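You operate a simulated robot arm through the tools that you are given. There is no shell and no other tool. Be economical: measure what you need, move in short steps, check, and stop when the job is done.

You run a simulated robot arm. Do the job below in one go: nothing can be reset, and whatever is moved stays where it is left.

JOB
Turn the blue dial in the cistern to 4, then flush and let it fill.
Fine: shut the cistern lid again.
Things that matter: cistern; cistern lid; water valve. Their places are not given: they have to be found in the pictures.

The check looks at the end state, three seconds after you hand in, the way a careful person would. Anything else that was tipped, shoved, dropped, spilled or broken makes it a failure. A push-on lid holds only when it is set on centred and level and pressed home; a screw cap is set on level and turned clockwise until tight.

ROBOT AND FRAMES
A 6-joint arm with a three-finger gripper, fixed in place. Base frame: the origin is at the foot of the arm, x ahead of it, y to its left, z up. Units: mm, degrees, N and s.
Its first joint turns from -166.0 to 166.0 degrees. Payload 4.89 kg.
The TCP is the grasp point between the finger pads, 30 mm short of the fingertips. In the tool frame z runs along the fingers and y along their closing line. Largest opening 164 mm; the body of the gripper starts 125 mm behind the TCP.
Orientation is told as [roll, pitch, yaw] about the base's x, y, z axes, in that order, counted from this pose: with the fingers straight down and closing along the base's y, the tool's x points along the base's -x, its y along +y and its z along -z.

CONTROLS
- The arm moves only by the tool play_rows. Its argument "increments" is a list of rows, each a list of 7 numbers: the shift along the base's x, y, z in cm, then the turn, a rotation vector about the base's x, y, z in rad, then the closure, from 0 (fully open) to 1 (shut). In form: [[x, y, z, rx, ry, rz, gripper], ...]. A call has 1 to 10 rows; each row is the pose to reach, as a shift and turn from the pose commanded when the call began. A row lasts 0.2 s, in which the tool goes at most 50 mm and 8.6 degrees; a call with a longer step from one row to the next is refused whole, and so is a gripper value outside its range. A pose out of reach is approached as far as the arm can. The call stops where the force on the tool passes 90 N (or 10 N more than at its start, if that is more) or the arm is blocked; 0.2 s more then pass. Each finger travels about 108 mm/s and halts on what it meets, pressing with about 31 N; the grip force reading is that of the motor and also rises with nothing between the fingers. The clock runs only during rows and for 0.2 s after the last one: add rows that repeat a pose to give the fingers time. The reply holds the time, the measured pose of the TCP, the force on the tool along the base axes, the opening and the grip force, in the units named above and with some noise, with the torque about the TCP (base axes, N m) and any sound that the robot's microphone picked up.
- Cameras (640 x 400 px; columns grow to the right, rows downward): "scene" is fixed at [401.8, -501.2, 1503.9]; the picture's right is [0.99, -0.15, 0.00], its down [-0.06, -0.42, -0.91] and it looks along [0.13, 0.90, -0.42] (base axes); focal length 376 px, centre (320, 200). "wrist" rides on the gripper at [76, -2, -152] in the tool frame; the picture's right is [0.02, 1.00, 0.00], its down [-0.88, 0.02, -0.47] and it looks along [-0.47, 0.01, 0.88] (tool axes); focal length 247 px, centre (320, 200).
- snapshot(camera): a new picture of that camera. No time passes.
- lift_body(by): slides the trunk up (or, below 0, down) by that many mm; the arm rides with it, the base frame stays. It gives what a move gives, with no picture.
- pixel_to_xyz(camera, pixels): for up to 12 pixels [column, row] of the newest picture of that camera ("zoom" is the newest enlarged one), the place [x, y, z] in the base frame of the surface seen there, good to about 3 mm. No time passes.
- close_up(camera, box): a new picture of the part [left, top, right, bottom] of that camera's present view, enlarged. No time passes.
- sign_off(): hands the job in; it is judged then, once.

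Go step by step. Measure first, check grasps and placings, and put right what went wrong. The budget is 80 turns and 46 pictures, counting those below and the enlarged ones. Unless the task says otherwise, let go and move clear before handing in, and close with one line.

The tools are called by a JSON object that holds its "op" and its "data". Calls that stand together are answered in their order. play_rows: Moves the arm, as the interface text tells. Its arguments: {"type":"object","properties":{"increments":{"type":"array","items":{"type":"array","items":{"type":"number"}}}},"required":["increments"]} The other tools are called the same way: lift_body (by) slides the trunk up or down; snapshot (camera) takes a picture; pixel_to_xyz (camera, pixels) gives the place of the surface under pixels of a picture; close_up (camera, box) takes an enlarged picture of a part of a camera's view; sign_off () hands the job in.

At the start:

```text
clock: 0.0
position: [568.3, 448.3, 1223.9]
ee_rot: [-0.1, 0.0, -0.1]
ft_force: [-0.1, 0.5, -0.2]
moment: [0.01, -0.03, 0.0]
grip_width: 164.1
gripper_force: 0.1
trunk travel left (down, up): [-175.0, 215.0]
```

scene: 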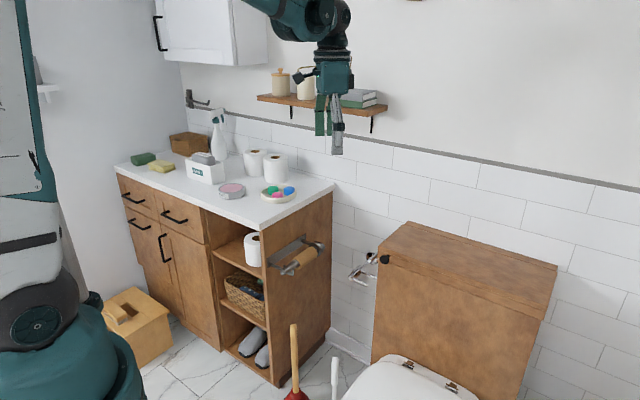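
wrist: 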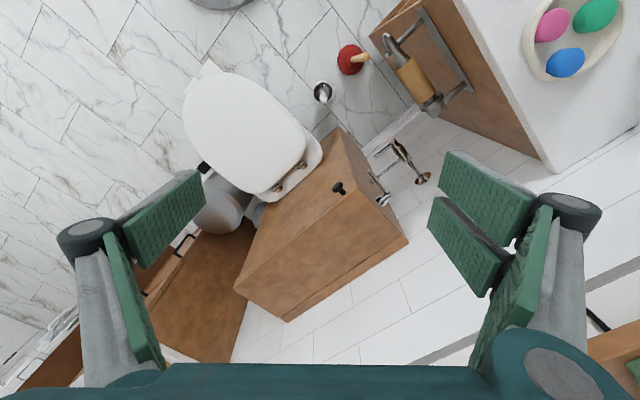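

The scene shows a wood-coloured cistern with its lid around (378-557, 222-320), with a black flush lever near (385,259). I'll enlarge that area and measure the lid corners.

{"op": "close_up", "data": {"camera": "scene", "box": [340, 200, 580, 350]}}

{"op": "pixel_to_xyz", "data": {"camera": "scene", "pixels": [[408, 224], [555, 266], [380, 252], [547, 318], [385, 259], [470, 270], [450, 285], [450, 310], [360, 275], [355, 262], [420, 375], [450, 385]]}}

```text
2.67 times, centred on (460, 275) of scene
```

zoom: 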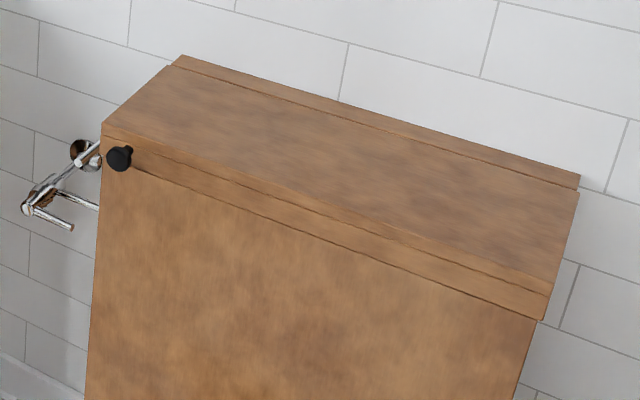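

```text
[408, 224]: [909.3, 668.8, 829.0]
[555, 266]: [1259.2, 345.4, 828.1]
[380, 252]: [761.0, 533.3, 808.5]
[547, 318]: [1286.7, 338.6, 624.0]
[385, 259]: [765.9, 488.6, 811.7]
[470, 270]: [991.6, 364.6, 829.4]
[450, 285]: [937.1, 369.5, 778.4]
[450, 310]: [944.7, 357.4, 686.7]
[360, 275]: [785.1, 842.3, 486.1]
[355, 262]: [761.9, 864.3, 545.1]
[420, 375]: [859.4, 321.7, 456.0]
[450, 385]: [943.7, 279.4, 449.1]
```

The lid appears to have a rear strip (180,60)-(578,182) in the zoom, perhaps a hinge line, and a black knob at (119,157) on the front. I'll measure these in the zoom.

{"op": "pixel_to_xyz", "data": {"camera": "zoom", "pixels": [[183, 58], [172, 68], [575, 178], [574, 196], [106, 128], [545, 290], [540, 315], [119, 157], [300, 210], [300, 228], [300, 245], [380, 125]]}}

{"op": "close_up", "data": {"camera": "wrist", "box": [220, 110, 440, 330]}}

{"op": "close_up", "data": {"camera": "scene", "box": [364, 230, 444, 280]}}

```text
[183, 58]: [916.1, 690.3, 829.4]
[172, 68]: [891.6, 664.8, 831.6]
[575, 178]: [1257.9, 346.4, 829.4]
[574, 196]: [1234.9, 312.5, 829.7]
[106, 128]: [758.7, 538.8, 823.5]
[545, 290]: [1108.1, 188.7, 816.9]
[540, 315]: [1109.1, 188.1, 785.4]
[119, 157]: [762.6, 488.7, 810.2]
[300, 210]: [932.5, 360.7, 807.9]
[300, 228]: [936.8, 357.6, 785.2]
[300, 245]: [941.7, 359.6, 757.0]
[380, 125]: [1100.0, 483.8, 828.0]
```

```text
1.82 times, centred on (330, 220) of wrist
```

zoom: 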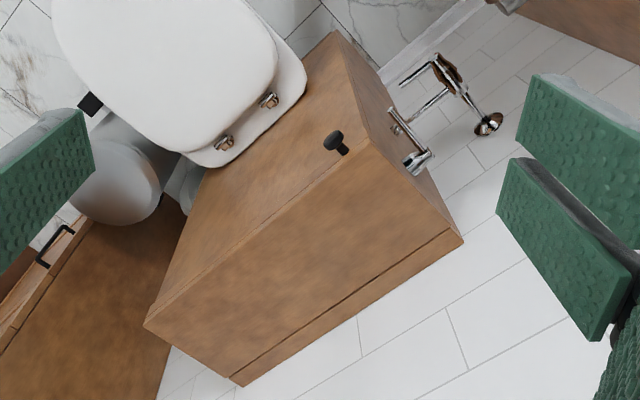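

```text
8.00 times, centred on (404, 255) of scene
```

zoom: 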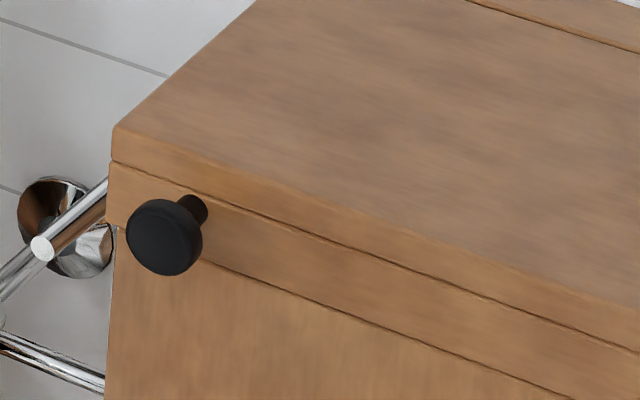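

The black knob's stem sits on the band between two seams (zoom row 208), so I can't yet tell whether it is the flush or the lid handle. The front runs at about 45°, from (755,530) to (1108,188). I'll turn the wrist by 45° and come down in front of the cistern to look closer.

{"op": "play_rows", "data": {"increments": [[2, -1.7, -3.2, 0, 0, 0.112, 0], [4, -3.4, -6.4, 0, 0, 0.224, 0], [6, -5.1, -9.6, 0, 0, 0.336, 0], [8, -6.8, -12.8, 0, 0, 0.448, 0], [10, -8.5, -16, 0, 0, 0.56, 0], [12, -10.2, -19.2, 0, 0, 0.672, 0], [14, -11.9, -22.4, 0, 0, 0.785, 0], [14, -11.9, -22.4, 0, 0, 0.785, 0]]}}

{"op": "snapshot", "data": {"camera": "wrist"}}

```text
clock: 1.8
position: [710.5, 324.6, 999.8]
ee_rot: [0.0, -0.1, 45.0]
ft_force: [0.4, -0.1, 0.4]
moment: [-0.03, 0.05, 0.05]
grip_width: 163.7
gripper_force: 0.0
trunk travel left (down, up): [-175.0, 215.0]
```

```text
40 pictures are left
```

wrist: 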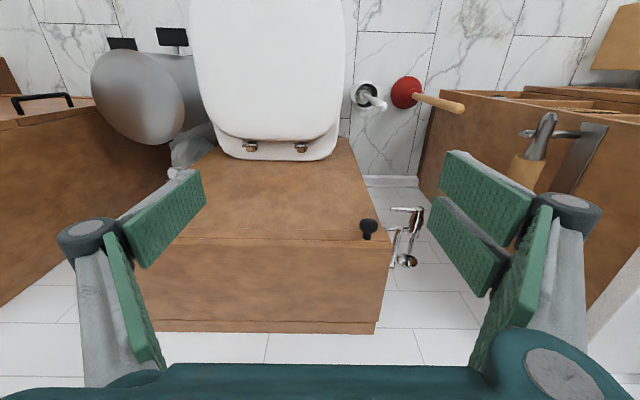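

The view is upside down, with the knob at (368,228) and chrome plumbing, possibly the water valve, at (405,235). I'll enlarge both.

{"op": "close_up", "data": {"camera": "wrist", "box": [340, 190, 440, 280]}}

{"op": "close_up", "data": {"camera": "scene", "box": [335, 240, 415, 300]}}

{"op": "pixel_to_xyz", "data": {"camera": "wrist", "pixels": [[368, 227], [369, 237], [408, 209], [418, 220], [393, 230], [409, 262], [392, 243], [381, 215]]}}

```text
4.44 times, centred on (390, 235) of wrist
```

zoom: 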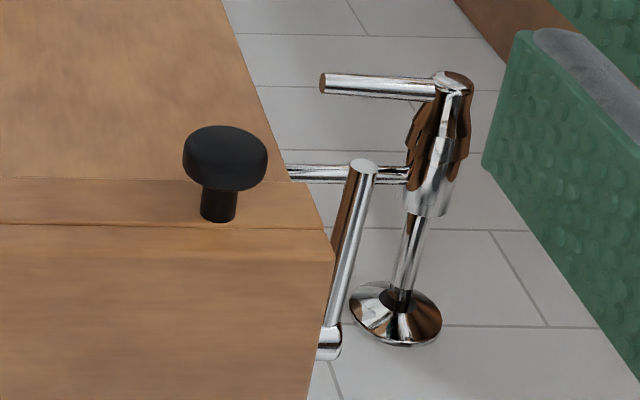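

```text
6.67 times, centred on (375, 270) of scene
```

zoom: 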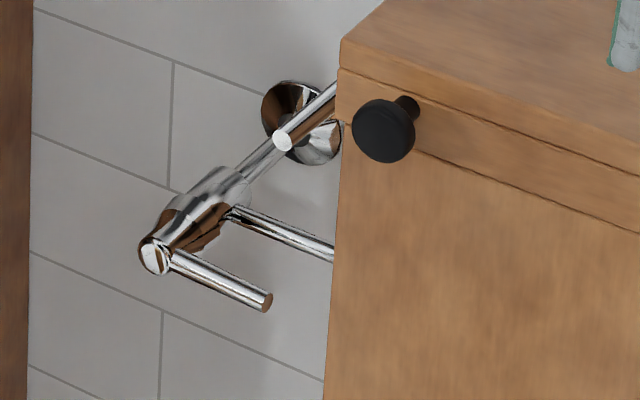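

```text
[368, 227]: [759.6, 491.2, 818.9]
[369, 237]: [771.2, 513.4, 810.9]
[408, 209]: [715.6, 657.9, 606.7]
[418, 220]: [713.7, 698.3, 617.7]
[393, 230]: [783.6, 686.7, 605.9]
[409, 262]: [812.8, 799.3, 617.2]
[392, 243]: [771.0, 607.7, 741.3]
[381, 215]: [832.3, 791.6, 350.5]
```

There's a chrome flush lever on the cistern's left side, with its end at wrist-zoom (360,165). There's also a stop valve whose handle lies parallel to its outlet, so it is probably open. I'll measure the seam heights and the knob in the scene zoom.

{"op": "pixel_to_xyz", "data": {"camera": "zoom", "pixels": [[480, 95], [480, 118], [480, 130], [480, 150], [480, 175], [480, 190], [384, 130], [408, 105], [384, 100], [384, 158], [358, 130], [285, 140]]}}

{"op": "play_rows", "data": {"increments": [[-3, 0, -3, 0.08, -0.08, 0, 0], [-6, 0, -6, 0.16, -0.16, 0, 0], [-9, 0, -9, 0.24, -0.24, 0, 0], [-10, 1, -12, 0.32, -0.32, 0, 0], [-10, 2, -15, 0.4, -0.4, 0, 0], [-10, 2, -15, 0.4, -0.4, 0, 0]]}}

{"op": "snapshot", "data": {"camera": "wrist"}}

```text
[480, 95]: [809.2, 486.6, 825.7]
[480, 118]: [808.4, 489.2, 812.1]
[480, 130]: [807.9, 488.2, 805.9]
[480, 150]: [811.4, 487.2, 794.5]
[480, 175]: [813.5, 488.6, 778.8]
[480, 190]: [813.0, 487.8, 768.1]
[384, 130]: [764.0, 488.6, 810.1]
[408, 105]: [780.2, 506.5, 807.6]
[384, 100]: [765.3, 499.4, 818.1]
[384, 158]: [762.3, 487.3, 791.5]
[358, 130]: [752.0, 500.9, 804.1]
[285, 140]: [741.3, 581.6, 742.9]
```

```text
clock: 3.2
position: [610.9, 347.8, 857.1]
ee_rot: [0.1, -32.3, 45.0]
ft_force: [-0.4, 0.0, 0.5]
moment: [-0.01, 0.03, 0.05]
grip_width: 163.4
gripper_force: 0.1
trunk travel left (down, up): [-175.0, 215.0]
```

```text
37 pictures are left
```

wrist: 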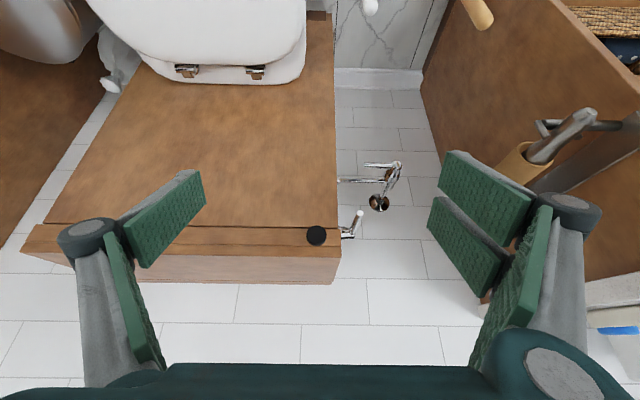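

The tilted view shows the knob at (317,236) on a band between seams, and the side flush lever at (352,225). I'll enlarge.

{"op": "close_up", "data": {"camera": "wrist", "box": [250, 200, 370, 290]}}

{"op": "pixel_to_xyz", "data": {"camera": "wrist", "pixels": [[317, 236], [280, 226], [280, 231], [280, 246], [280, 252], [280, 265], [280, 280], [333, 240], [359, 217], [348, 235], [337, 270], [331, 228]]}}

```text
4.44 times, centred on (310, 245) of wrist
```

zoom: 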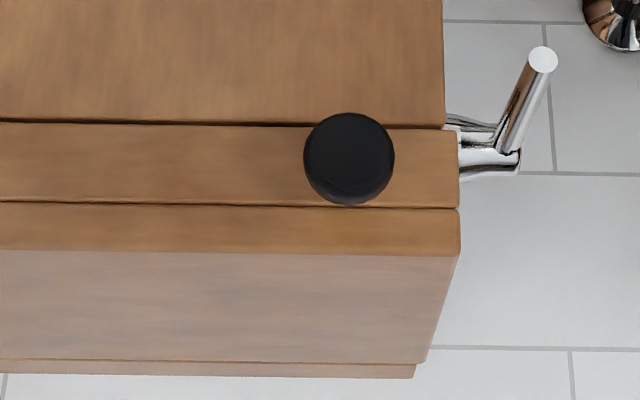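

```text
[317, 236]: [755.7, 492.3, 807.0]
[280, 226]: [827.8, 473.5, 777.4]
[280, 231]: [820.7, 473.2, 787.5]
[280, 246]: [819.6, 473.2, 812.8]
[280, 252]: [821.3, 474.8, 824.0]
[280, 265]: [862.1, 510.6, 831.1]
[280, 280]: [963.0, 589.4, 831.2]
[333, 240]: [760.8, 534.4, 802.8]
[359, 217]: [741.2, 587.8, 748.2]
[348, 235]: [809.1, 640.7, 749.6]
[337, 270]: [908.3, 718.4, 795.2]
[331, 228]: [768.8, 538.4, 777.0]
```

The knob centre comes out at (757,491,805), standing about 30 mm out of the lid's skirt band (784–812), with the hinge seam about 185 mm further back. It looks like the lid pull. I'll tilt to 60° with the fingers partly closed and line up in front of the knob.

{"op": "play_rows", "data": {"increments": [[2.1, 2.1, -0.3, 0.07, -0.07, 0, 0.3], [4.2, 4.2, -0.6, 0.14, -0.14, 0, 0.64], [6.3, 6.3, -1, 0.21, -0.21, 0, 0.64], [8.4, 8.4, -1.4, 0.28, -0.28, 0, 0.64], [10.5, 10.5, -1.7, 0.346, -0.346, 0, 0.64], [10.5, 10.5, -1.7, 0.346, -0.346, 0, 0.64]]}}

{"op": "snapshot", "data": {"camera": "wrist"}}

{"op": "close_up", "data": {"camera": "scene", "box": [320, 180, 480, 280]}}

```text
clock: 4.6
position: [758.4, 476.7, 891.5]
ee_rot: [0.1, -60.4, 44.9]
ft_force: [0.5, 0.7, -1.2]
moment: [0.03, -0.01, 0.03]
grip_width: 59.0
gripper_force: 0.0
out of reach, approached as far as the arm can: row 1, 2, 3, 4, 5, 6
trunk travel left (down, up): [-175.0, 215.0]
```

```text
35 pictures are left
```

wrist: 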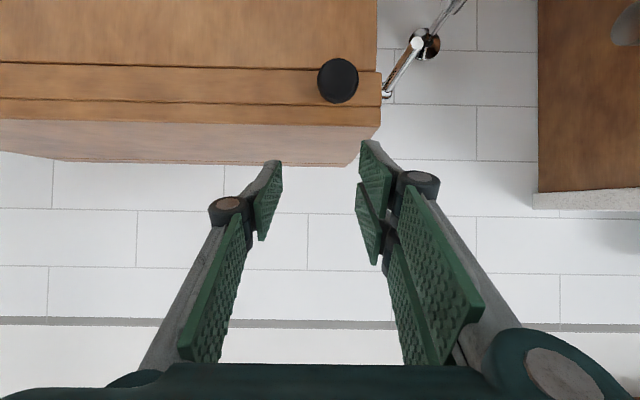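

```text
4.00 times, centred on (400, 230) of scene
```

zoom: 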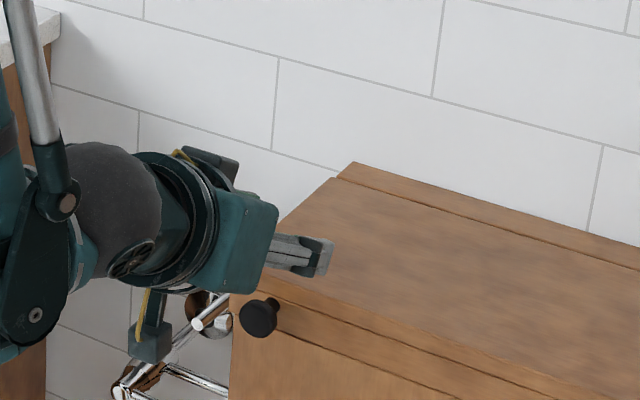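

The arm couldn't reach low enough with this tilt and stopped at z 891 with its sideways position about 13 mm off. I'll back away a little and sideways, then slide the trunk down.

{"op": "play_rows", "data": {"increments": [[-2, -1, 0, 0, 0, 0, 0.64], [-4.9, -3.1, 0, 0, 0, 0, 0.64], [-4.9, -3.1, 0, 0, 0, 0, 0.64]]}}

{"op": "lift_body", "data": {"by": -60}}

```text
clock: 5.4
position: [729.4, 456.5, 920.3]
ee_rot: [0.0, -60.3, 44.9]
ft_force: [0.4, 0.7, 0.5]
moment: [0.01, 0.01, 0.0]
grip_width: 59.2
gripper_force: 0.2
out of reach, approached as far as the arm can: row 1, 2, 3
trunk travel left (down, up): [-175.0, 215.0]
```

```text
clock: 6.4
position: [729.5, 455.4, 859.5]
ee_rot: [0.1, -60.3, 45.0]
ft_force: [-0.1, 0.4, 0.7]
moment: [-0.02, 0.01, 0.0]
grip_width: 58.9
gripper_force: 0.0
trunk travel left (down, up): [-115.0, 275.0]
```

The reachable height drops with the trunk, so I'll slide it down a bit more and see whether the workspace opens up.

{"op": "lift_body", "data": {"by": -80}}

{"op": "play_rows", "data": {"increments": [[0, 0, 0, 0, 0, 0, 0.64]]}}

```text
clock: 7.6
position: [731.0, 455.8, 779.8]
ee_rot: [0.1, -60.2, 45.0]
ft_force: [-0.4, 0.0, -0.5]
moment: [0.02, 0.0, -0.04]
grip_width: 59.2
gripper_force: 0.0
trunk travel left (down, up): [-35.0, 355.0]
```

```text
clock: 8.0
position: [729.5, 454.5, 780.3]
ee_rot: [0.2, -60.3, 45.1]
ft_force: [1.3, 0.3, 0.5]
moment: [0.0, 0.01, -0.01]
grip_width: 58.8
gripper_force: 0.1
trunk travel left (down, up): [-35.0, 355.0]
```

The commanded pose now equals the measured one (729.5,454.5,780.3). I'll rise to the line of approach, then move in along the tool axis over the knob.

{"op": "play_rows", "data": {"increments": [[-0.6, 0, 3, 0, 0, 0, 0.64], [-1.3, -0.1, 6, 0, 0, 0, 0.64], [-0.1, 1.1, 5, 0, 0, 0, 0.64], [1.1, 2.3, 4, 0, 0, 0, 0.64], [2.37, 3.57, 3, 0, 0, 0, 0.64], [2.37, 3.57, 3, 0, 0, 0, 0.64]]}}

{"op": "snapshot", "data": {"camera": "wrist"}}

{"op": "close_up", "data": {"camera": "scene", "box": [320, 200, 480, 300]}}

```text
clock: 9.4
position: [751.1, 491.2, 810.3]
ee_rot: [0.1, -60.3, 45.1]
ft_force: [-40.2, -23.0, 1.4]
moment: [0.42, -0.39, 2.0]
grip_width: 68.4
gripper_force: 9.0
trunk travel left (down, up): [-35.0, 355.0]
```

```text
33 pictures are left
```

wrist: 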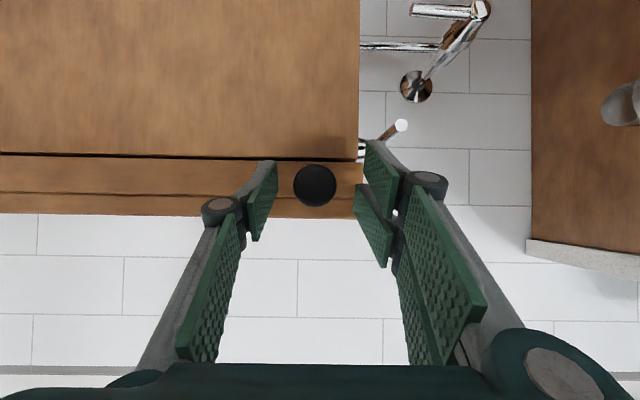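

```text
4.00 times, centred on (400, 250) of scene
```

zoom: 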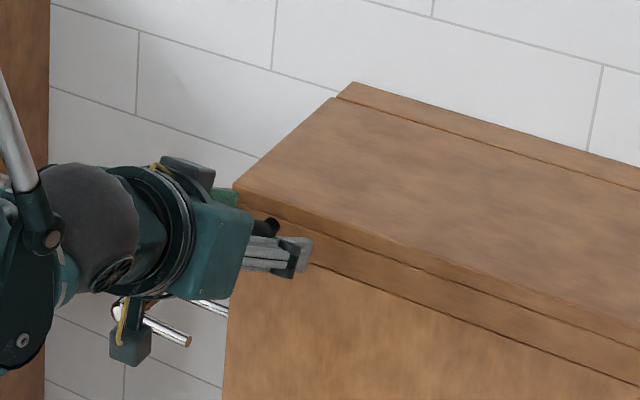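

The fingers straddle the knob, but the tips press on the band with about 46 N. I'll back off 10 mm along the approach and close on the knob.

{"op": "play_rows", "data": {"increments": [[-0.7, -0.7, 0, 0, 0, 0, 0.64], [-0.7, -0.7, 0, 0, 0, 0, 0.75], [-0.7, -0.7, 0, 0, 0, 0, 1], [-0.7, -0.7, 0, 0, 0, 0, 1], [-0.7, -0.7, 0, 0, 0, 0, 1]]}}

{"op": "snapshot", "data": {"camera": "wrist"}}

```text
clock: 10.6
position: [748.8, 483.3, 809.6]
ee_rot: [0.0, -60.3, 44.9]
ft_force: [31.8, -4.3, 2.1]
moment: [0.06, -0.4, -0.49]
grip_width: 31.1
gripper_force: 45.5
trunk travel left (down, up): [-35.0, 355.0]
```

```text
31 pictures are left
```

wrist: 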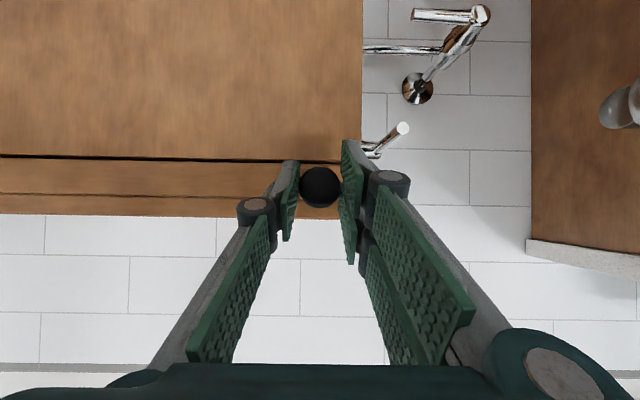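

The knob is gripped (31 mm wide). I'll test by lifting 15 mm, with a small sideways recentring.

{"op": "play_rows", "data": {"increments": [[0.15, -0.15, 0.3, 0, 0, 0, 1], [0.2, -0.2, 0.7, 0, 0, 0, 1], [0.2, -0.2, 1.1, 0, 0, 0, 1], [0.2, -0.2, 1.5, 0, 0, 0, 1]]}}

{"op": "close_up", "data": {"camera": "scene", "box": [340, 200, 580, 350]}}

```text
clock: 11.6
position: [747.7, 483.4, 824.1]
ee_rot: [0.1, -60.2, 45.0]
ft_force: [-12.6, 4.7, -14.3]
moment: [-1.07, 1.19, 0.37]
grip_width: 31.2
gripper_force: 45.1
trunk travel left (down, up): [-35.0, 355.0]
```

```text
2.67 times, centred on (460, 275) of scene
```

zoom: 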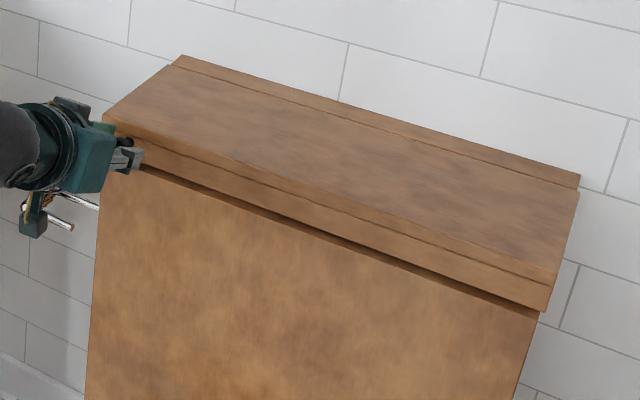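

The whole lid (slab plus skirt) swings up on a rear hinge with about 14 N at the knob. I'll follow the arc up to about 30°.

{"op": "play_rows", "data": {"increments": [[0, 0, 1.1, 0, 0, 0, 1], [0, 0, 2.2, 0, 0, 0, 1], [0.12, 0.12, 4.0, 0, 0, 0, 1], [0.35, 0.35, 5.8, 0, 0, 0, 1], [0.7, 0.7, 7.6, 0, 0, 0, 1], [1.15, 1.15, 9.3, 0, 0, 0, 1]]}}

```text
clock: 13.0
position: [760.1, 495.2, 917.1]
ee_rot: [-0.1, -60.3, 45.0]
ft_force: [-7.3, 11.1, -14.3]
moment: [-0.62, 0.21, 0.54]
grip_width: 30.8
gripper_force: 45.1
trunk travel left (down, up): [-35.0, 355.0]
```

The forces stay small (about 14 N), so the arc fits. I'll continue to about 60°.

{"op": "play_rows", "data": {"increments": [[0.57, 0.57, 1.7, 0, 0, 0, 1], [1.2, 1.2, 3.3, 0, 0, 0, 1], [1.98, 1.98, 4.8, 0, 0, 0, 1], [2.83, 2.83, 6.2, 0, 0, 0, 1], [3.75, 3.75, 7.45, 0, 0, 0, 1], [4.74, 4.74, 8.6, 0, 0, 0, 1]]}}

{"op": "close_up", "data": {"camera": "scene", "box": [320, 150, 600, 325]}}

```text
clock: 14.4
position: [805.4, 542.6, 1004.7]
ee_rot: [0.0, -60.4, 45.0]
ft_force: [-40.4, 12.6, 6.4]
moment: [-0.16, 1.13, 0.86]
grip_width: 31.4
gripper_force: 45.2
trunk travel left (down, up): [-35.0, 355.0]
```

```text
2.29 times, centred on (460, 238) of scene
```

zoom: 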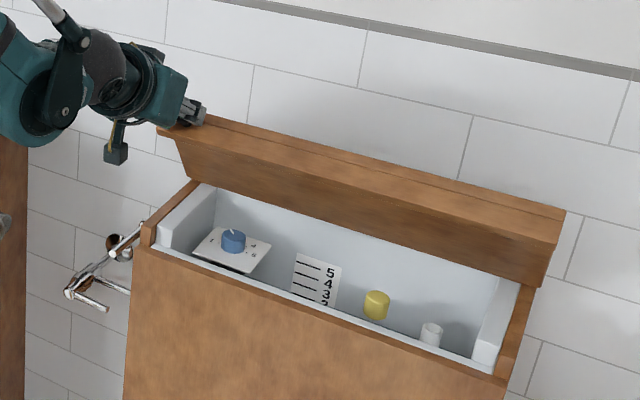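

The lid is at about 60°, and inside I can see the blue dial (232,240), a level scale and a yellow float. There's some sideways load, so I'll ease it by 2 mm and carry on toward 85°.

{"op": "play_rows", "data": {"increments": [[-0.2, 0.2, 0, 0, 0, 0, 1], [0.89, 1.29, 1.06, 0, 0, 0, 1], [1.99, 2.39, 1.96, 0, 0, 0, 1], [3.19, 3.59, 2.7, 0, 0, 0, 1], [4.4, 4.8, 3.3, 0, 0, 0, 1], [5.67, 6.07, 3.8, 0, 0, 0, 1]]}}

```text
clock: 15.8
position: [865.0, 600.1, 1044.9]
ee_rot: [0.0, -60.6, 44.9]
ft_force: [-13.4, -15.2, 40.9]
moment: [0.01, 1.22, 0.06]
grip_width: 31.2
gripper_force: 45.0
trunk travel left (down, up): [-35.0, 355.0]
```

I'm at about 85°, and the +41 N on z says I'm slightly too low. I'll go a bit further and higher to pass vertical.

{"op": "play_rows", "data": {"increments": [[0, 0, 0.6, 0, 0, 0, 1], [0.65, 0.65, 0.9, 0, 0, 0, 1], [1.29, 1.29, 1.0, 0, 0, 0, 1], [1.95, 1.95, 1.0, 0, 0, 0, 1], [2.6, 2.6, 1.0, 0, 0, 0, 1]]}}

{"op": "close_up", "data": {"camera": "scene", "box": [320, 150, 600, 325]}}

```text
clock: 17.0
position: [890.2, 626.3, 1054.7]
ee_rot: [0.1, -60.5, 44.8]
ft_force: [0.4, -15.6, 33.3]
moment: [-0.3, 0.81, -0.17]
grip_width: 31.1
gripper_force: 45.1
trunk travel left (down, up): [-35.0, 355.0]
```

```text
2.29 times, centred on (460, 238) of scene
```

zoom: 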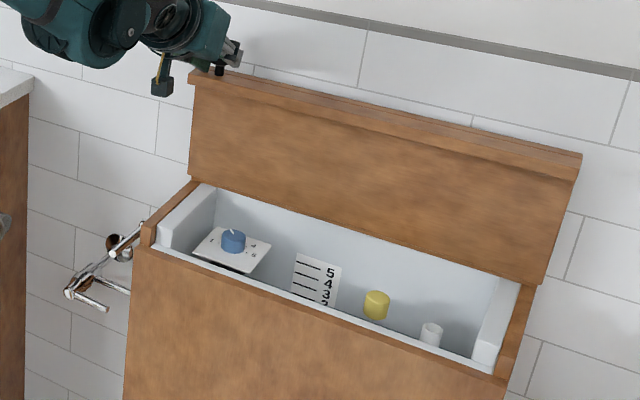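

The lid stands at roughly 95°. I'll push it a bit further back to make sure it rests past vertical.

{"op": "play_rows", "data": {"increments": [[0.5, 0.5, 0.3, 0, 0, 0, 1], [1.0, 1.0, 0.2, 0, 0, 0, 1], [1.5, 1.5, 0, 0, 0, 0, 1], [2.0, 2.0, -0.2, 0, 0, 0, 1], [2.5, 2.5, -0.5, 0, 0, 0, 1]]}}

```text
clock: 18.2
position: [915.4, 649.3, 1055.4]
ee_rot: [0.3, -61.0, 44.6]
ft_force: [8.7, 6.7, 58.0]
moment: [2.46, -0.3, -0.06]
grip_width: 31.7
gripper_force: 45.0
trunk travel left (down, up): [-35.0, 355.0]
stopped in row 5: the force on the tool passed its limit at 95 N (the readings are from after the stop); the commanded pose is now the measured one
```

It stopped with about 58 N on z, so the lid is likely near its stop. I'll ease up 4 mm, release, and check that the lid stays.

{"op": "play_rows", "data": {"increments": [[0, 0, 0.4, 0, 0, 0, 1], [0, 0, 0.4, 0, 0, 0, 0.8], [0, 0, 0.4, 0, 0, 0, 0.6], [0, 0, 0.4, 0, 0, 0, 0.6], [0, 0, 0.4, 0, 0, 0, 0.6]]}}

{"op": "close_up", "data": {"camera": "scene", "box": [320, 140, 600, 315]}}

```text
clock: 19.4
position: [915.6, 650.3, 1052.7]
ee_rot: [0.2, -60.5, 44.7]
ft_force: [1.0, -2.3, 2.9]
moment: [0.02, 0.05, 0.02]
grip_width: 68.5
gripper_force: 0.1
trunk travel left (down, up): [-35.0, 355.0]
```

```text
2.29 times, centred on (460, 228) of scene
```

zoom: 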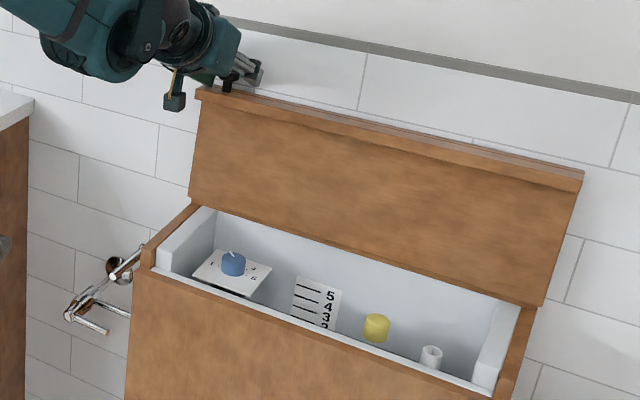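

The forces are zero and the lid stays leaning back at the stop. I'll withdraw along the tool axis and then look at the dial.

{"op": "play_rows", "data": {"increments": [[-1.2, -1.2, 1.0, 0, 0, 0, 0.6], [-3.6, -3.6, 3, 0, 0, 0, 0.6], [-6, -6, 4, 0, 0, 0, 0.6], [-9, -9, 4, 0, 0, 0, 0.6], [-12, -12, 4, 0, 0, 0, 0.6], [-15, -15, 4, 0, 0, 0, 0.6], [-15, -15, 4, 0, 0, 0, 0.6]]}}

{"op": "close_up", "data": {"camera": "scene", "box": [390, 230, 510, 305]}}

{"op": "pixel_to_xyz", "data": {"camera": "zoom", "pixels": [[170, 95], [165, 105], [170, 130], [100, 150], [240, 190], [360, 200], [400, 250], [520, 270], [300, 150], [225, 125], [160, 180], [50, 150]]}}

```text
clock: 21.0
position: [768.1, 499.4, 1092.3]
ee_rot: [0.1, -60.4, 44.7]
ft_force: [0.3, 1.0, -0.7]
moment: [-0.01, 0.02, -0.01]
grip_width: 65.5
gripper_force: 0.0
trunk travel left (down, up): [-35.0, 355.0]
```

```text
5.33 times, centred on (450, 268) of scene
```

zoom: 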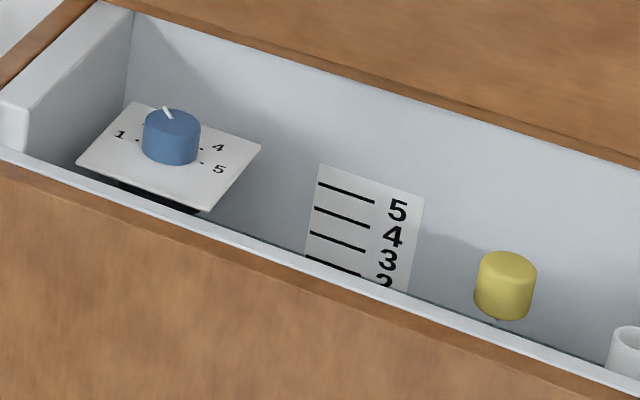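

```text
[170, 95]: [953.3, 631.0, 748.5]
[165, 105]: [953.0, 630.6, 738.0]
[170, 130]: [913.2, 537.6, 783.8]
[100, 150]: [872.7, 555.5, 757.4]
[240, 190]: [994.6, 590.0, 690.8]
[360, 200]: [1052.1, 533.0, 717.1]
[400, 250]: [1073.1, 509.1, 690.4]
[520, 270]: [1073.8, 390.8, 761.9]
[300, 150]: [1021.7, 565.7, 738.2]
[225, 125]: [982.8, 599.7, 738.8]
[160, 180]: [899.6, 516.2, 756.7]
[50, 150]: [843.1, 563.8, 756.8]
```

The dial is at about (910,540), top z 784, on a plate at z 757 with numbers 1 to 5, and its pointer appears to be at the rear. I'll bring the wrist camera above to read it.

{"op": "play_rows", "data": {"increments": [[0.3, -1.4, -1.5, -0.09, 0.09, 0, 0.6], [0.6, -2.8, -3, -0.18, 0.18, 0, 0.6], [0.9, -4.2, -5, -0.28, 0.28, 0, 0.6], [1.2, -5.6, -7, -0.37, 0.37, 0, 0.6], [1.5, -7, -9, -0.46, 0.46, 0, 0.6], [1.85, -8.35, -11.2, -0.555, 0.555, 0, 0.6], [1.85, -8.35, -11.2, -0.555, 0.555, 0, 0.6]]}}

{"op": "snapshot", "data": {"camera": "wrist"}}

```text
clock: 22.6
position: [782.9, 416.5, 982.8]
ee_rot: [0.1, -15.5, 45.0]
ft_force: [-0.3, 0.8, 0.9]
moment: [0.0, -0.01, -0.02]
grip_width: 65.6
gripper_force: 0.1
trunk travel left (down, up): [-35.0, 355.0]
```

```text
25 pictures are left
```

wrist: 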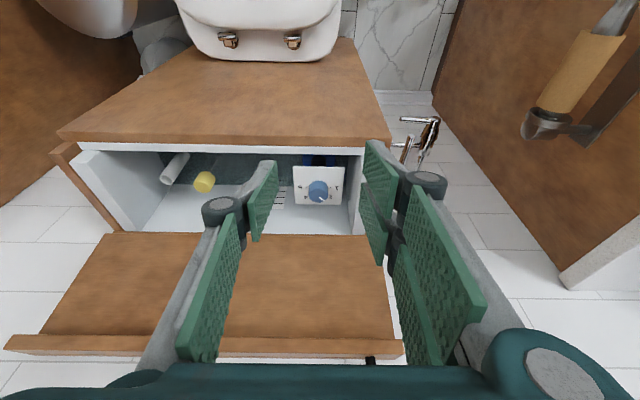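

{"op": "close_up", "data": {"camera": "wrist", "box": [280, 150, 360, 220]}}

{"op": "pixel_to_xyz", "data": {"camera": "zoom", "pixels": [[310, 310], [270, 310], [350, 310], [310, 270], [310, 340], [120, 270], [500, 420], [180, 130], [470, 160], [310, 230], [140, 420], [320, 200]]}}

```text
5.71 times, centred on (320, 185) of wrist
```

zoom: 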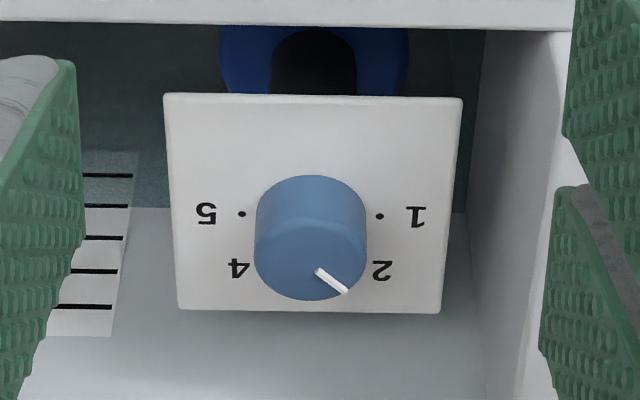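

```text
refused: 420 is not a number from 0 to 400
```

The flipped close-up shows the pointer at the "2" mark (345,290). The marks are 45° apart, so the dial needs a 90° clockwise turn seen from above to reach 4. I'll measure the dial and lid precisely.

{"op": "pixel_to_xyz", "data": {"camera": "zoom", "pixels": [[310, 265], [265, 250], [355, 250], [310, 235], [310, 290], [310, 200], [210, 270], [410, 290], [300, 130], [345, 289], [320, 272], [540, 250]]}}

{"op": "pixel_to_xyz", "data": {"camera": "wrist", "pixels": [[300, 240], [300, 280], [300, 320], [300, 338], [300, 352], [350, 300], [300, 225], [300, 149], [300, 140], [371, 359], [357, 200], [380, 149]]}}

```text
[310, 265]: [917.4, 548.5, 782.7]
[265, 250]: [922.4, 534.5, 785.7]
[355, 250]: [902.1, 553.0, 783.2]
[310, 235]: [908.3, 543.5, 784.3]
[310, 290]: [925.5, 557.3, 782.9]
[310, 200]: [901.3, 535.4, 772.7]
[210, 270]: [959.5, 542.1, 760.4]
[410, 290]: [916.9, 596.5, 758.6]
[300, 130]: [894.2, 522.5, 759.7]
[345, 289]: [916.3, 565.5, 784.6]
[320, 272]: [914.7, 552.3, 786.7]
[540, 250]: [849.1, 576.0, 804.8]
```

```text
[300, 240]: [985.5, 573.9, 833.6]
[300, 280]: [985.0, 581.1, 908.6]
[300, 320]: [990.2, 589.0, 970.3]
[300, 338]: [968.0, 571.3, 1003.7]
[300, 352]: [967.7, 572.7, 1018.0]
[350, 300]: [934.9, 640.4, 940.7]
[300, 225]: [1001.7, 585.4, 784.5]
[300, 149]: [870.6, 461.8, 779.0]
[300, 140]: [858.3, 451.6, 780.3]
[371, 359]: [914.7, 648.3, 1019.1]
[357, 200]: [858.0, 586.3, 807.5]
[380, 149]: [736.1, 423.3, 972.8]
```

The dial centre is at (915,546), about 34 mm across, top z 784, and the lid face behind it is about 70 mm away. I'll go above it tilted 30° with yaw 67.5°, so I can do the 90° as two 45° turns.

{"op": "play_rows", "data": {"increments": [[2.1, 1.95, -1.9, 0.035, -0.024, 0.065, 0.63], [4.2, 3.9, -3.8, 0.071, -0.047, 0.13, 0.63], [6.4, 5.9, -5.6, 0.106, -0.071, 0.195, 0.63], [8.5, 7.85, -7.5, 0.141, -0.094, 0.26, 0.63], [10.6, 9.8, -9.4, 0.1765, -0.118, 0.326, 0.63], [12.72, 11.77, -11.3, 0.2118, -0.1416, 0.3908, 0.63], [12.72, 11.77, -11.3, 0.2118, -0.1416, 0.3908, 0.63]]}}

{"op": "snapshot", "data": {"camera": "wrist"}}

```text
clock: 24.2
position: [913.1, 536.1, 867.6]
ee_rot: [0.0, -30.1, 67.4]
ft_force: [-0.7, 0.8, -0.3]
moment: [-0.04, -0.03, 0.01]
grip_width: 60.5
gripper_force: 0.0
trunk travel left (down, up): [-35.0, 355.0]
```

```text
23 pictures are left
```

wrist: 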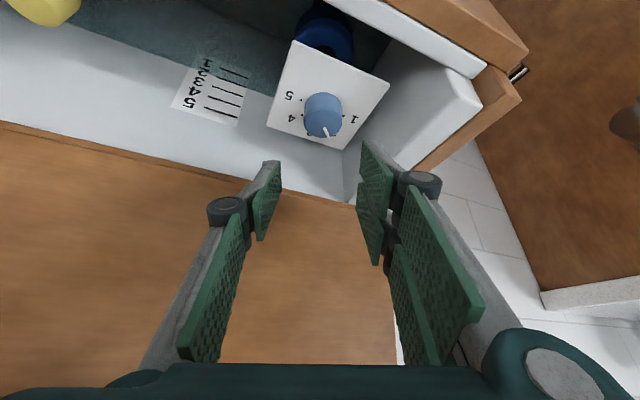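

I've reached the pose with the fingers above the dial. I'll enlarge to check the pointer and re-measure the dial centre before going down.

{"op": "close_up", "data": {"camera": "wrist", "box": [260, 60, 400, 147.5]}}

{"op": "pixel_to_xyz", "data": {"camera": "wrist", "pixels": [[308, 118], [338, 123], [323, 125], [325, 113], [321, 134], [325, 100], [455, 80], [420, 120]]}}

```text
4.57 times, centred on (330, 104) of wrist
```

zoom: 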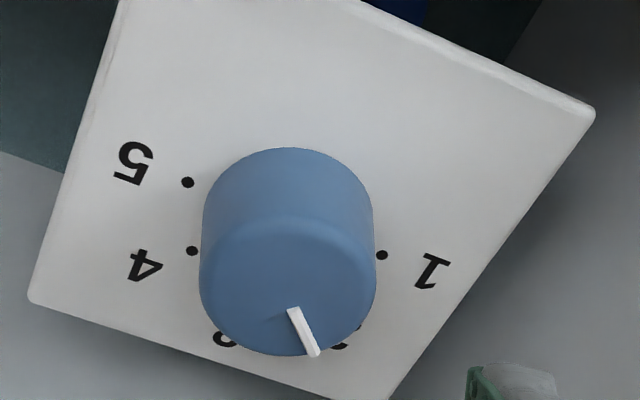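

```text
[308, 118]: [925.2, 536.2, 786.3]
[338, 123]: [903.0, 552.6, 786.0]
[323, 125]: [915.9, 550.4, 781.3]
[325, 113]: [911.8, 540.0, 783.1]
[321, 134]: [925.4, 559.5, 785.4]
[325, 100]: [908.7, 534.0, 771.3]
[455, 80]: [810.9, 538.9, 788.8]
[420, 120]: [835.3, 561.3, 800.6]
```

The centre (915,546) is confirmed, with the pointer at 2. I'll descend over the dial and close.

{"op": "play_rows", "data": {"increments": [[-0.2, -0.1, -3.5, 0, 0, 0, 0.63], [-0.2, -0.1, -6, 0, 0, 0, 0.63], [-0.2, -0.1, -7.3, 0, 0, 0, 0.63], [-0.2, -0.1, -7.3, 0, 0, 0, 0.85], [-0.2, -0.1, -7.3, 0, 0, 0, 1], [-0.2, -0.1, -7.3, 0, 0, 0, 1]]}}

{"op": "snapshot", "data": {"camera": "wrist"}}

```text
clock: 25.6
position: [905.3, 534.0, 800.1]
ee_rot: [0.0, -30.3, 67.4]
ft_force: [-31.6, 26.5, 74.1]
moment: [1.06, 3.6, -0.92]
grip_width: 45.5
gripper_force: 30.7
trunk travel left (down, up): [-35.0, 355.0]
```

```text
21 pictures are left
```

wrist: 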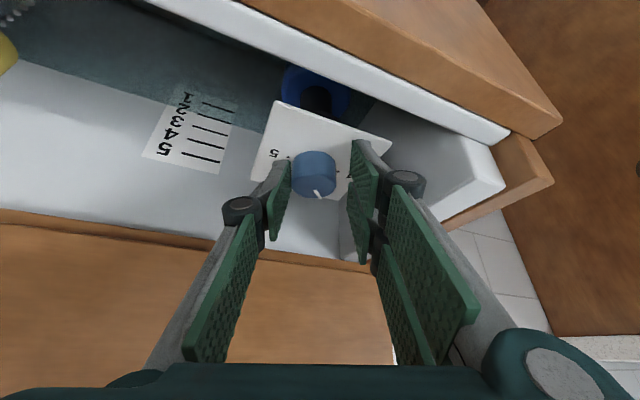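

The tips press the plate (74 N up) before the grip closes. I'll open slightly, rise 9 mm and close again.

{"op": "play_rows", "data": {"increments": [[0, 0, 0.5, 0, 0, 0, 0.7], [0.4, 0, 0.9, 0, 0, 0, 0.7], [0.4, 0, 0.9, 0, 0, 0, 0.8], [0.4, 0, 0.9, 0, 0, 0, 1], [0.4, 0, 0.9, 0, 0, 0, 1], [0.4, 0, 0.9, 0, 0, 0, 1]]}}

{"op": "snapshot", "data": {"camera": "wrist"}}

```text
clock: 27.0
position: [912.4, 535.4, 802.0]
ee_rot: [0.1, -29.9, 67.4]
ft_force: [-51.9, 5.3, -30.8]
moment: [-0.57, 1.08, 0.79]
grip_width: 35.1
gripper_force: 45.2
trunk travel left (down, up): [-35.0, 355.0]
```

```text
20 pictures are left
```

wrist: 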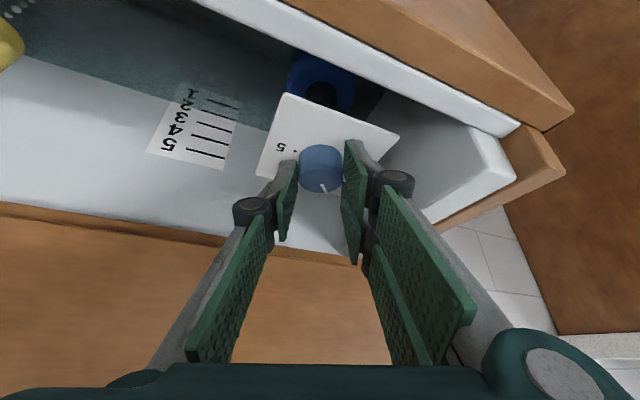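

The dial is gripped (35 mm) with some preload. I'll relieve that by shifting −4 mm in x, then turn 45° clockwise about the dial's axis.

{"op": "play_rows", "data": {"increments": [[-0.4, 0, -0.3, 0, 0, 0, 1], [-0.53, 0.1, -0.3, 0, 0, -0.131, 1], [-0.65, 0.21, -0.3, 0, 0, -0.262, 1], [-0.755, 0.33, -0.3, 0, 0, -0.393, 1], [-0.84, 0.47, -0.3, 0, 0, -0.524, 1], [-0.91, 0.62, -0.3, 0, 0, -0.654, 1], [-0.956, 0.777, -0.3, 0, 0, -0.785, 1], [-0.956, 0.777, -0.3, 0, 0, -0.785, 1]]}}

{"op": "close_up", "data": {"camera": "wrist", "box": [240, 80, 400, 220]}}

```text
clock: 28.8
position: [902.1, 543.4, 801.7]
ee_rot: [0.1, -30.1, 22.4]
ft_force: [-9.4, 33.6, 25.6]
moment: [1.4, -0.63, 0.52]
grip_width: 34.9
gripper_force: 44.5
trunk travel left (down, up): [-35.0, 355.0]
```

```text
2.86 times, centred on (320, 150) of wrist
```

zoom: 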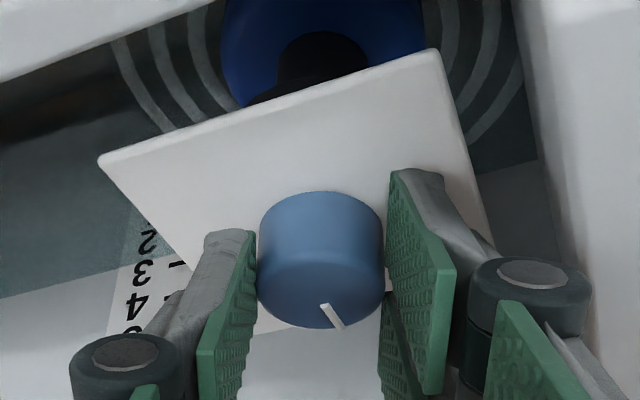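

The dial turned with the gripper, so the pointer keeps its angle relative to the fingers and should now be at 3. I'll open, rise, turn back 45°, and descend again.

{"op": "play_rows", "data": {"increments": [[0, 0, 0, 0, 0, 0, 0.75], [0, 0, 0, 0, 0, 0, 0.63], [0, 0, 3.5, 0, 0, 0, 0.63], [0.1, -0.2, 4, 0, 0, 0.131, 0.63], [0.2, -0.35, 4, 0, 0, 0.262, 0.63], [0.3, -0.45, 4, 0, 0, 0.393, 0.63], [0.4, -0.55, 4, 0, 0, 0.524, 0.63], [0.5, -0.65, 4, 0, 0, 0.654, 0.63], [0.6, -0.7, 4, 0, 0, 0.785, 0.63], [0.6, -0.7, 4, 0, 0, 0.785, 0.63]]}}

{"op": "close_up", "data": {"camera": "wrist", "box": [240, 60, 400, 200]}}

```text
clock: 31.0
position: [909.3, 535.2, 839.3]
ee_rot: [0.0, -30.2, 67.5]
ft_force: [-0.5, -0.4, -0.1]
moment: [0.01, -0.03, 0.01]
grip_width: 60.7
gripper_force: 0.1
trunk travel left (down, up): [-35.0, 355.0]
```

```text
2.86 times, centred on (320, 130) of wrist
```

zoom: 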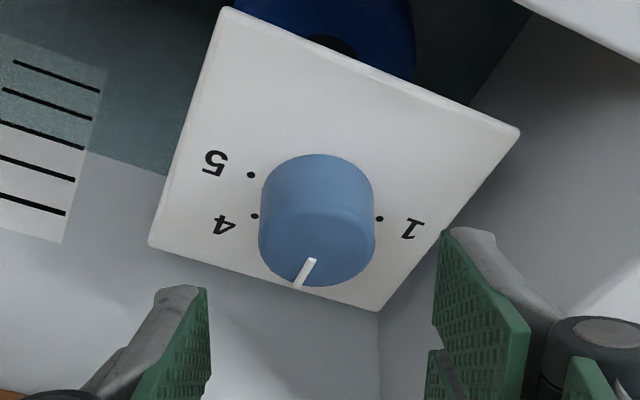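

The pointer is now at 3. I'll descend, regrip and turn another 45° clockwise.

{"op": "play_rows", "data": {"increments": [[0, 0, -2, 0, 0, 0, 0.63], [0, 0, -3.8, 0, 0, 0, 0.63], [0, 0, -3.8, 0, 0, 0, 0.8], [0, 0, -3.8, 0, 0, 0, 1], [0, 0, -3.8, 0, 0, 0, 1], [0, 0, -3.8, 0, 0, 0, 1]]}}

{"op": "pixel_to_xyz", "data": {"camera": "zoom", "pixels": [[297, 284], [311, 262], [250, 175], [379, 218], [255, 215]]}}

```text
clock: 32.4
position: [911.5, 533.3, 803.1]
ee_rot: [0.0, -30.1, 67.4]
ft_force: [5.0, 2.6, -3.4]
moment: [0.12, -0.31, -0.02]
grip_width: 35.2
gripper_force: 45.5
trunk travel left (down, up): [-35.0, 355.0]
```

```text
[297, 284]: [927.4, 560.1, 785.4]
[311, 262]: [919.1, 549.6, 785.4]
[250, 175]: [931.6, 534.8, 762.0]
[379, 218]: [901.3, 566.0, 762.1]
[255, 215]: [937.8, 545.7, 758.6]
```

The grip is clean at 35.2 mm with low forces. I'll turn about 47° clockwise.

{"op": "play_rows", "data": {"increments": [[-0.15, 0.08, 0, 0, 0, -0.12, 1], [-0.29, 0.18, 0, 0, 0, -0.24, 1], [-0.42, 0.29, 0, 0, 0, -0.36, 1], [-0.53, 0.41, 0, 0, 0, -0.48, 1], [-0.62, 0.54, 0, 0, 0, -0.6, 1], [-0.69, 0.68, 0, 0, 0, -0.72, 1], [-0.74, 0.8, 0, 0, 0, -0.82, 1], [-0.74, 0.8, 0, 0, 0, -0.82, 1]]}}

{"op": "play_rows", "data": {"increments": [[0, 0, 0, 0, 0, 0, 0.75], [0, 0, 0, 0, 0, 0, 0.63], [0, 0, 3.5, 0, 0, 0, 0.63], [-1, -1, 6, 0, 0, 0.131, 0.63], [-2, -2, 8, 0, 0, 0.262, 0.63], [-3, -3, 10, 0, 0, 0.393, 0.63], [-3, -3, 10, 0, 0, 0.393, 0.63]]}}

{"op": "close_up", "data": {"camera": "wrist", "box": [240, 60, 400, 200]}}

```text
clock: 34.2
position: [902.3, 544.3, 801.9]
ee_rot: [0.0, -30.0, 20.4]
ft_force: [-19.9, -4.7, -18.3]
moment: [-0.32, 0.68, 0.03]
grip_width: 34.9
gripper_force: 44.9
trunk travel left (down, up): [-35.0, 355.0]
```

```text
clock: 35.8
position: [871.9, 512.4, 902.7]
ee_rot: [0.1, -30.2, 43.1]
ft_force: [1.1, 0.3, -0.9]
moment: [-0.04, 0.01, -0.04]
grip_width: 60.6
gripper_force: 0.0
trunk travel left (down, up): [-35.0, 355.0]
```

```text
2.86 times, centred on (320, 130) of wrist
```

zoom: 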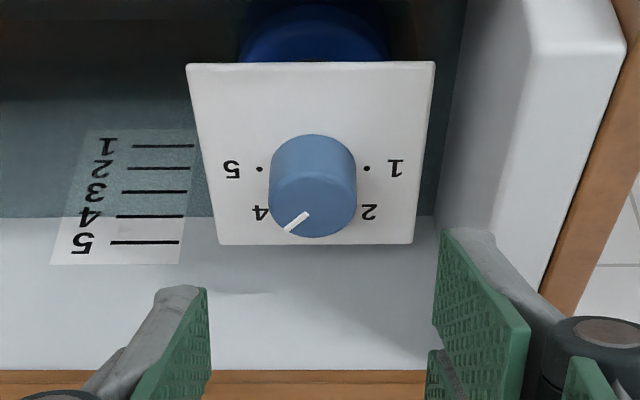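

The pointer now points to the 4, and the waterline already reaches line 4 on the scale, so the supply is open. I'll verify the pointer angle.

{"op": "pixel_to_xyz", "data": {"camera": "zoom", "pixels": [[288, 230], [307, 214], [260, 169], [367, 168], [270, 195], [356, 195], [312, 175], [312, 236], [150, 216], [100, 200]]}}

{"op": "close_up", "data": {"camera": "wrist", "box": [290, 80, 350, 125]}}

```text
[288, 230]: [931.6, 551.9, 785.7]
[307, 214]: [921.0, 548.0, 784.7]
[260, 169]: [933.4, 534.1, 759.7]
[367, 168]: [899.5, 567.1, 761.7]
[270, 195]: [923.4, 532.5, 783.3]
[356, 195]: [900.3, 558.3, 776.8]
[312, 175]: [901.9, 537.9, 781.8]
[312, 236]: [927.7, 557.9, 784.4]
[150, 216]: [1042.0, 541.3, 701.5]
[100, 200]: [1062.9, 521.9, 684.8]
```

```text
8.89 times, centred on (320, 102) of wrist
```

zoom: 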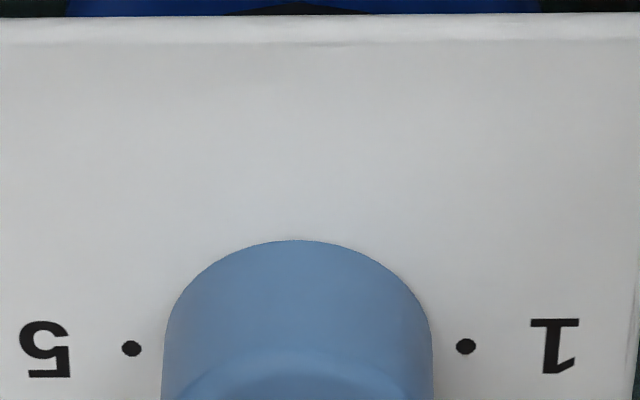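

I'll take a properly centred enlargement of the dial top to read the angle.

{"op": "close_up", "data": {"camera": "wrist", "box": [284, 104, 356, 149]}}

{"op": "pixel_to_xyz", "data": {"camera": "zoom", "pixels": [[320, 200], [230, 250], [210, 270], [280, 220], [60, 230], [440, 230], [180, 180], [420, 180]]}}

```text
8.89 times, centred on (320, 126) of wrist
```

zoom: 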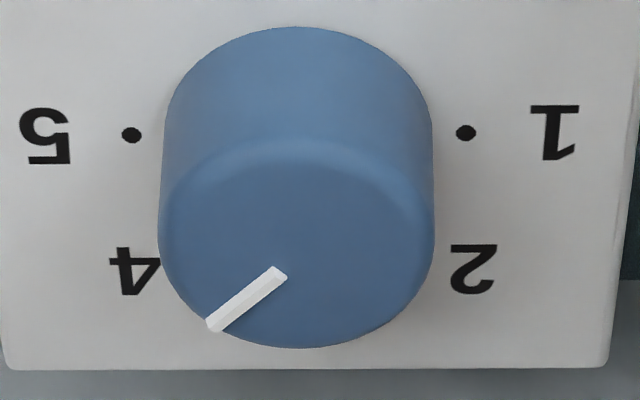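

```text
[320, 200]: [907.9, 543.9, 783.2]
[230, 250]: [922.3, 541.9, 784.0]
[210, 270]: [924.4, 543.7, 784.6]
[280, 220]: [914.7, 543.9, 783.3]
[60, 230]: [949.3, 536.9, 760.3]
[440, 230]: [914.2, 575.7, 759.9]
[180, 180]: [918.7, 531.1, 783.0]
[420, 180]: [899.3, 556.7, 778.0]
```

Allowing for the foreshortening (which also skewed the starting "2" reading), the pointer is at 45°, which is the 4. Next is the side flush lever near (741,588,748). I'll move over the left side to look at it with the fingers shut.

{"op": "play_rows", "data": {"increments": [[-4, -1, 1, -0.037, 0.037, 0, 0.63], [-8, -2, 2, -0.074, 0.074, 0, 0.63], [-12, -1.5, 3, -0.11, 0.11, 0, 0.7], [-16, 0, 3, -0.148, 0.148, 0, 0.8], [-19.4, 1.2, 3, -0.185, 0.185, 0, 0.9], [-19.4, 1.2, 3, -0.185, 0.185, 0, 1], [-19.4, 1.2, 3, -0.185, 0.185, 0, 1]]}}

{"op": "snapshot", "data": {"camera": "wrist"}}

```text
clock: 37.4
position: [675.2, 525.6, 935.4]
ee_rot: [-0.5, -15.1, 43.0]
ft_force: [0.8, -0.2, 0.3]
moment: [0.06, 0.0, 0.02]
grip_width: 0.0
gripper_force: 31.6
trunk travel left (down, up): [-35.0, 355.0]
```

```text
14 pictures are left
```

wrist: 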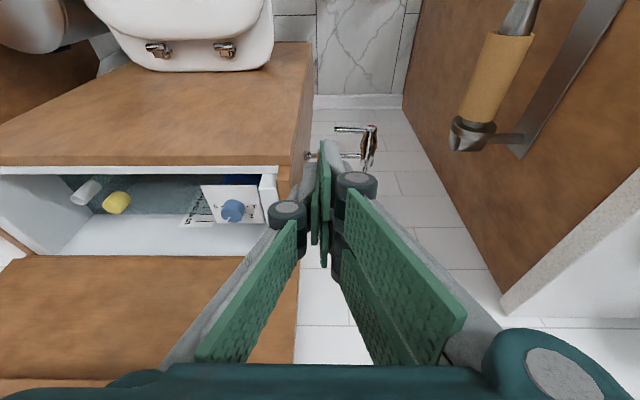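

The fingers hide the lever, so I'll look at it from the scene camera.

{"op": "close_up", "data": {"camera": "scene", "box": [330, 220, 426, 280]}}

```text
6.67 times, centred on (378, 250) of scene
```

zoom: 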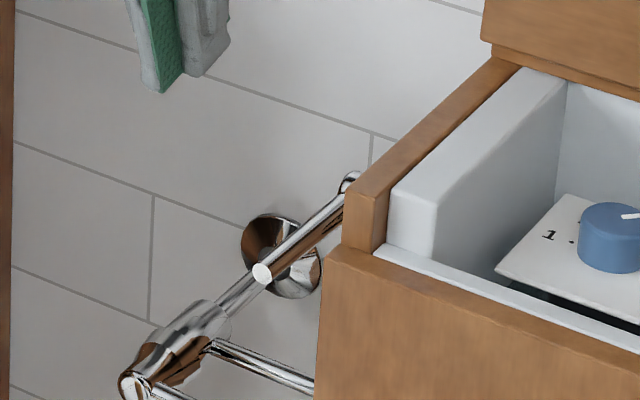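

{"op": "pixel_to_xyz", "data": {"camera": "zoom", "pixels": [[262, 273], [270, 260], [290, 243], [310, 226], [335, 205], [347, 180], [325, 235], [300, 252], [350, 230], [350, 200]]}}

```text
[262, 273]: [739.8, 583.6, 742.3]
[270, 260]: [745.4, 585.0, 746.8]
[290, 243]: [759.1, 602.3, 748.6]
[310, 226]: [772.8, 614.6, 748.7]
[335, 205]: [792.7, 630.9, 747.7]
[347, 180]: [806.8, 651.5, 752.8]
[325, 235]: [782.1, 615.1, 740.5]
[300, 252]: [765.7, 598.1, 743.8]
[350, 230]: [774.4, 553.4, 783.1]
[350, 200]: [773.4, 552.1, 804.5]
```

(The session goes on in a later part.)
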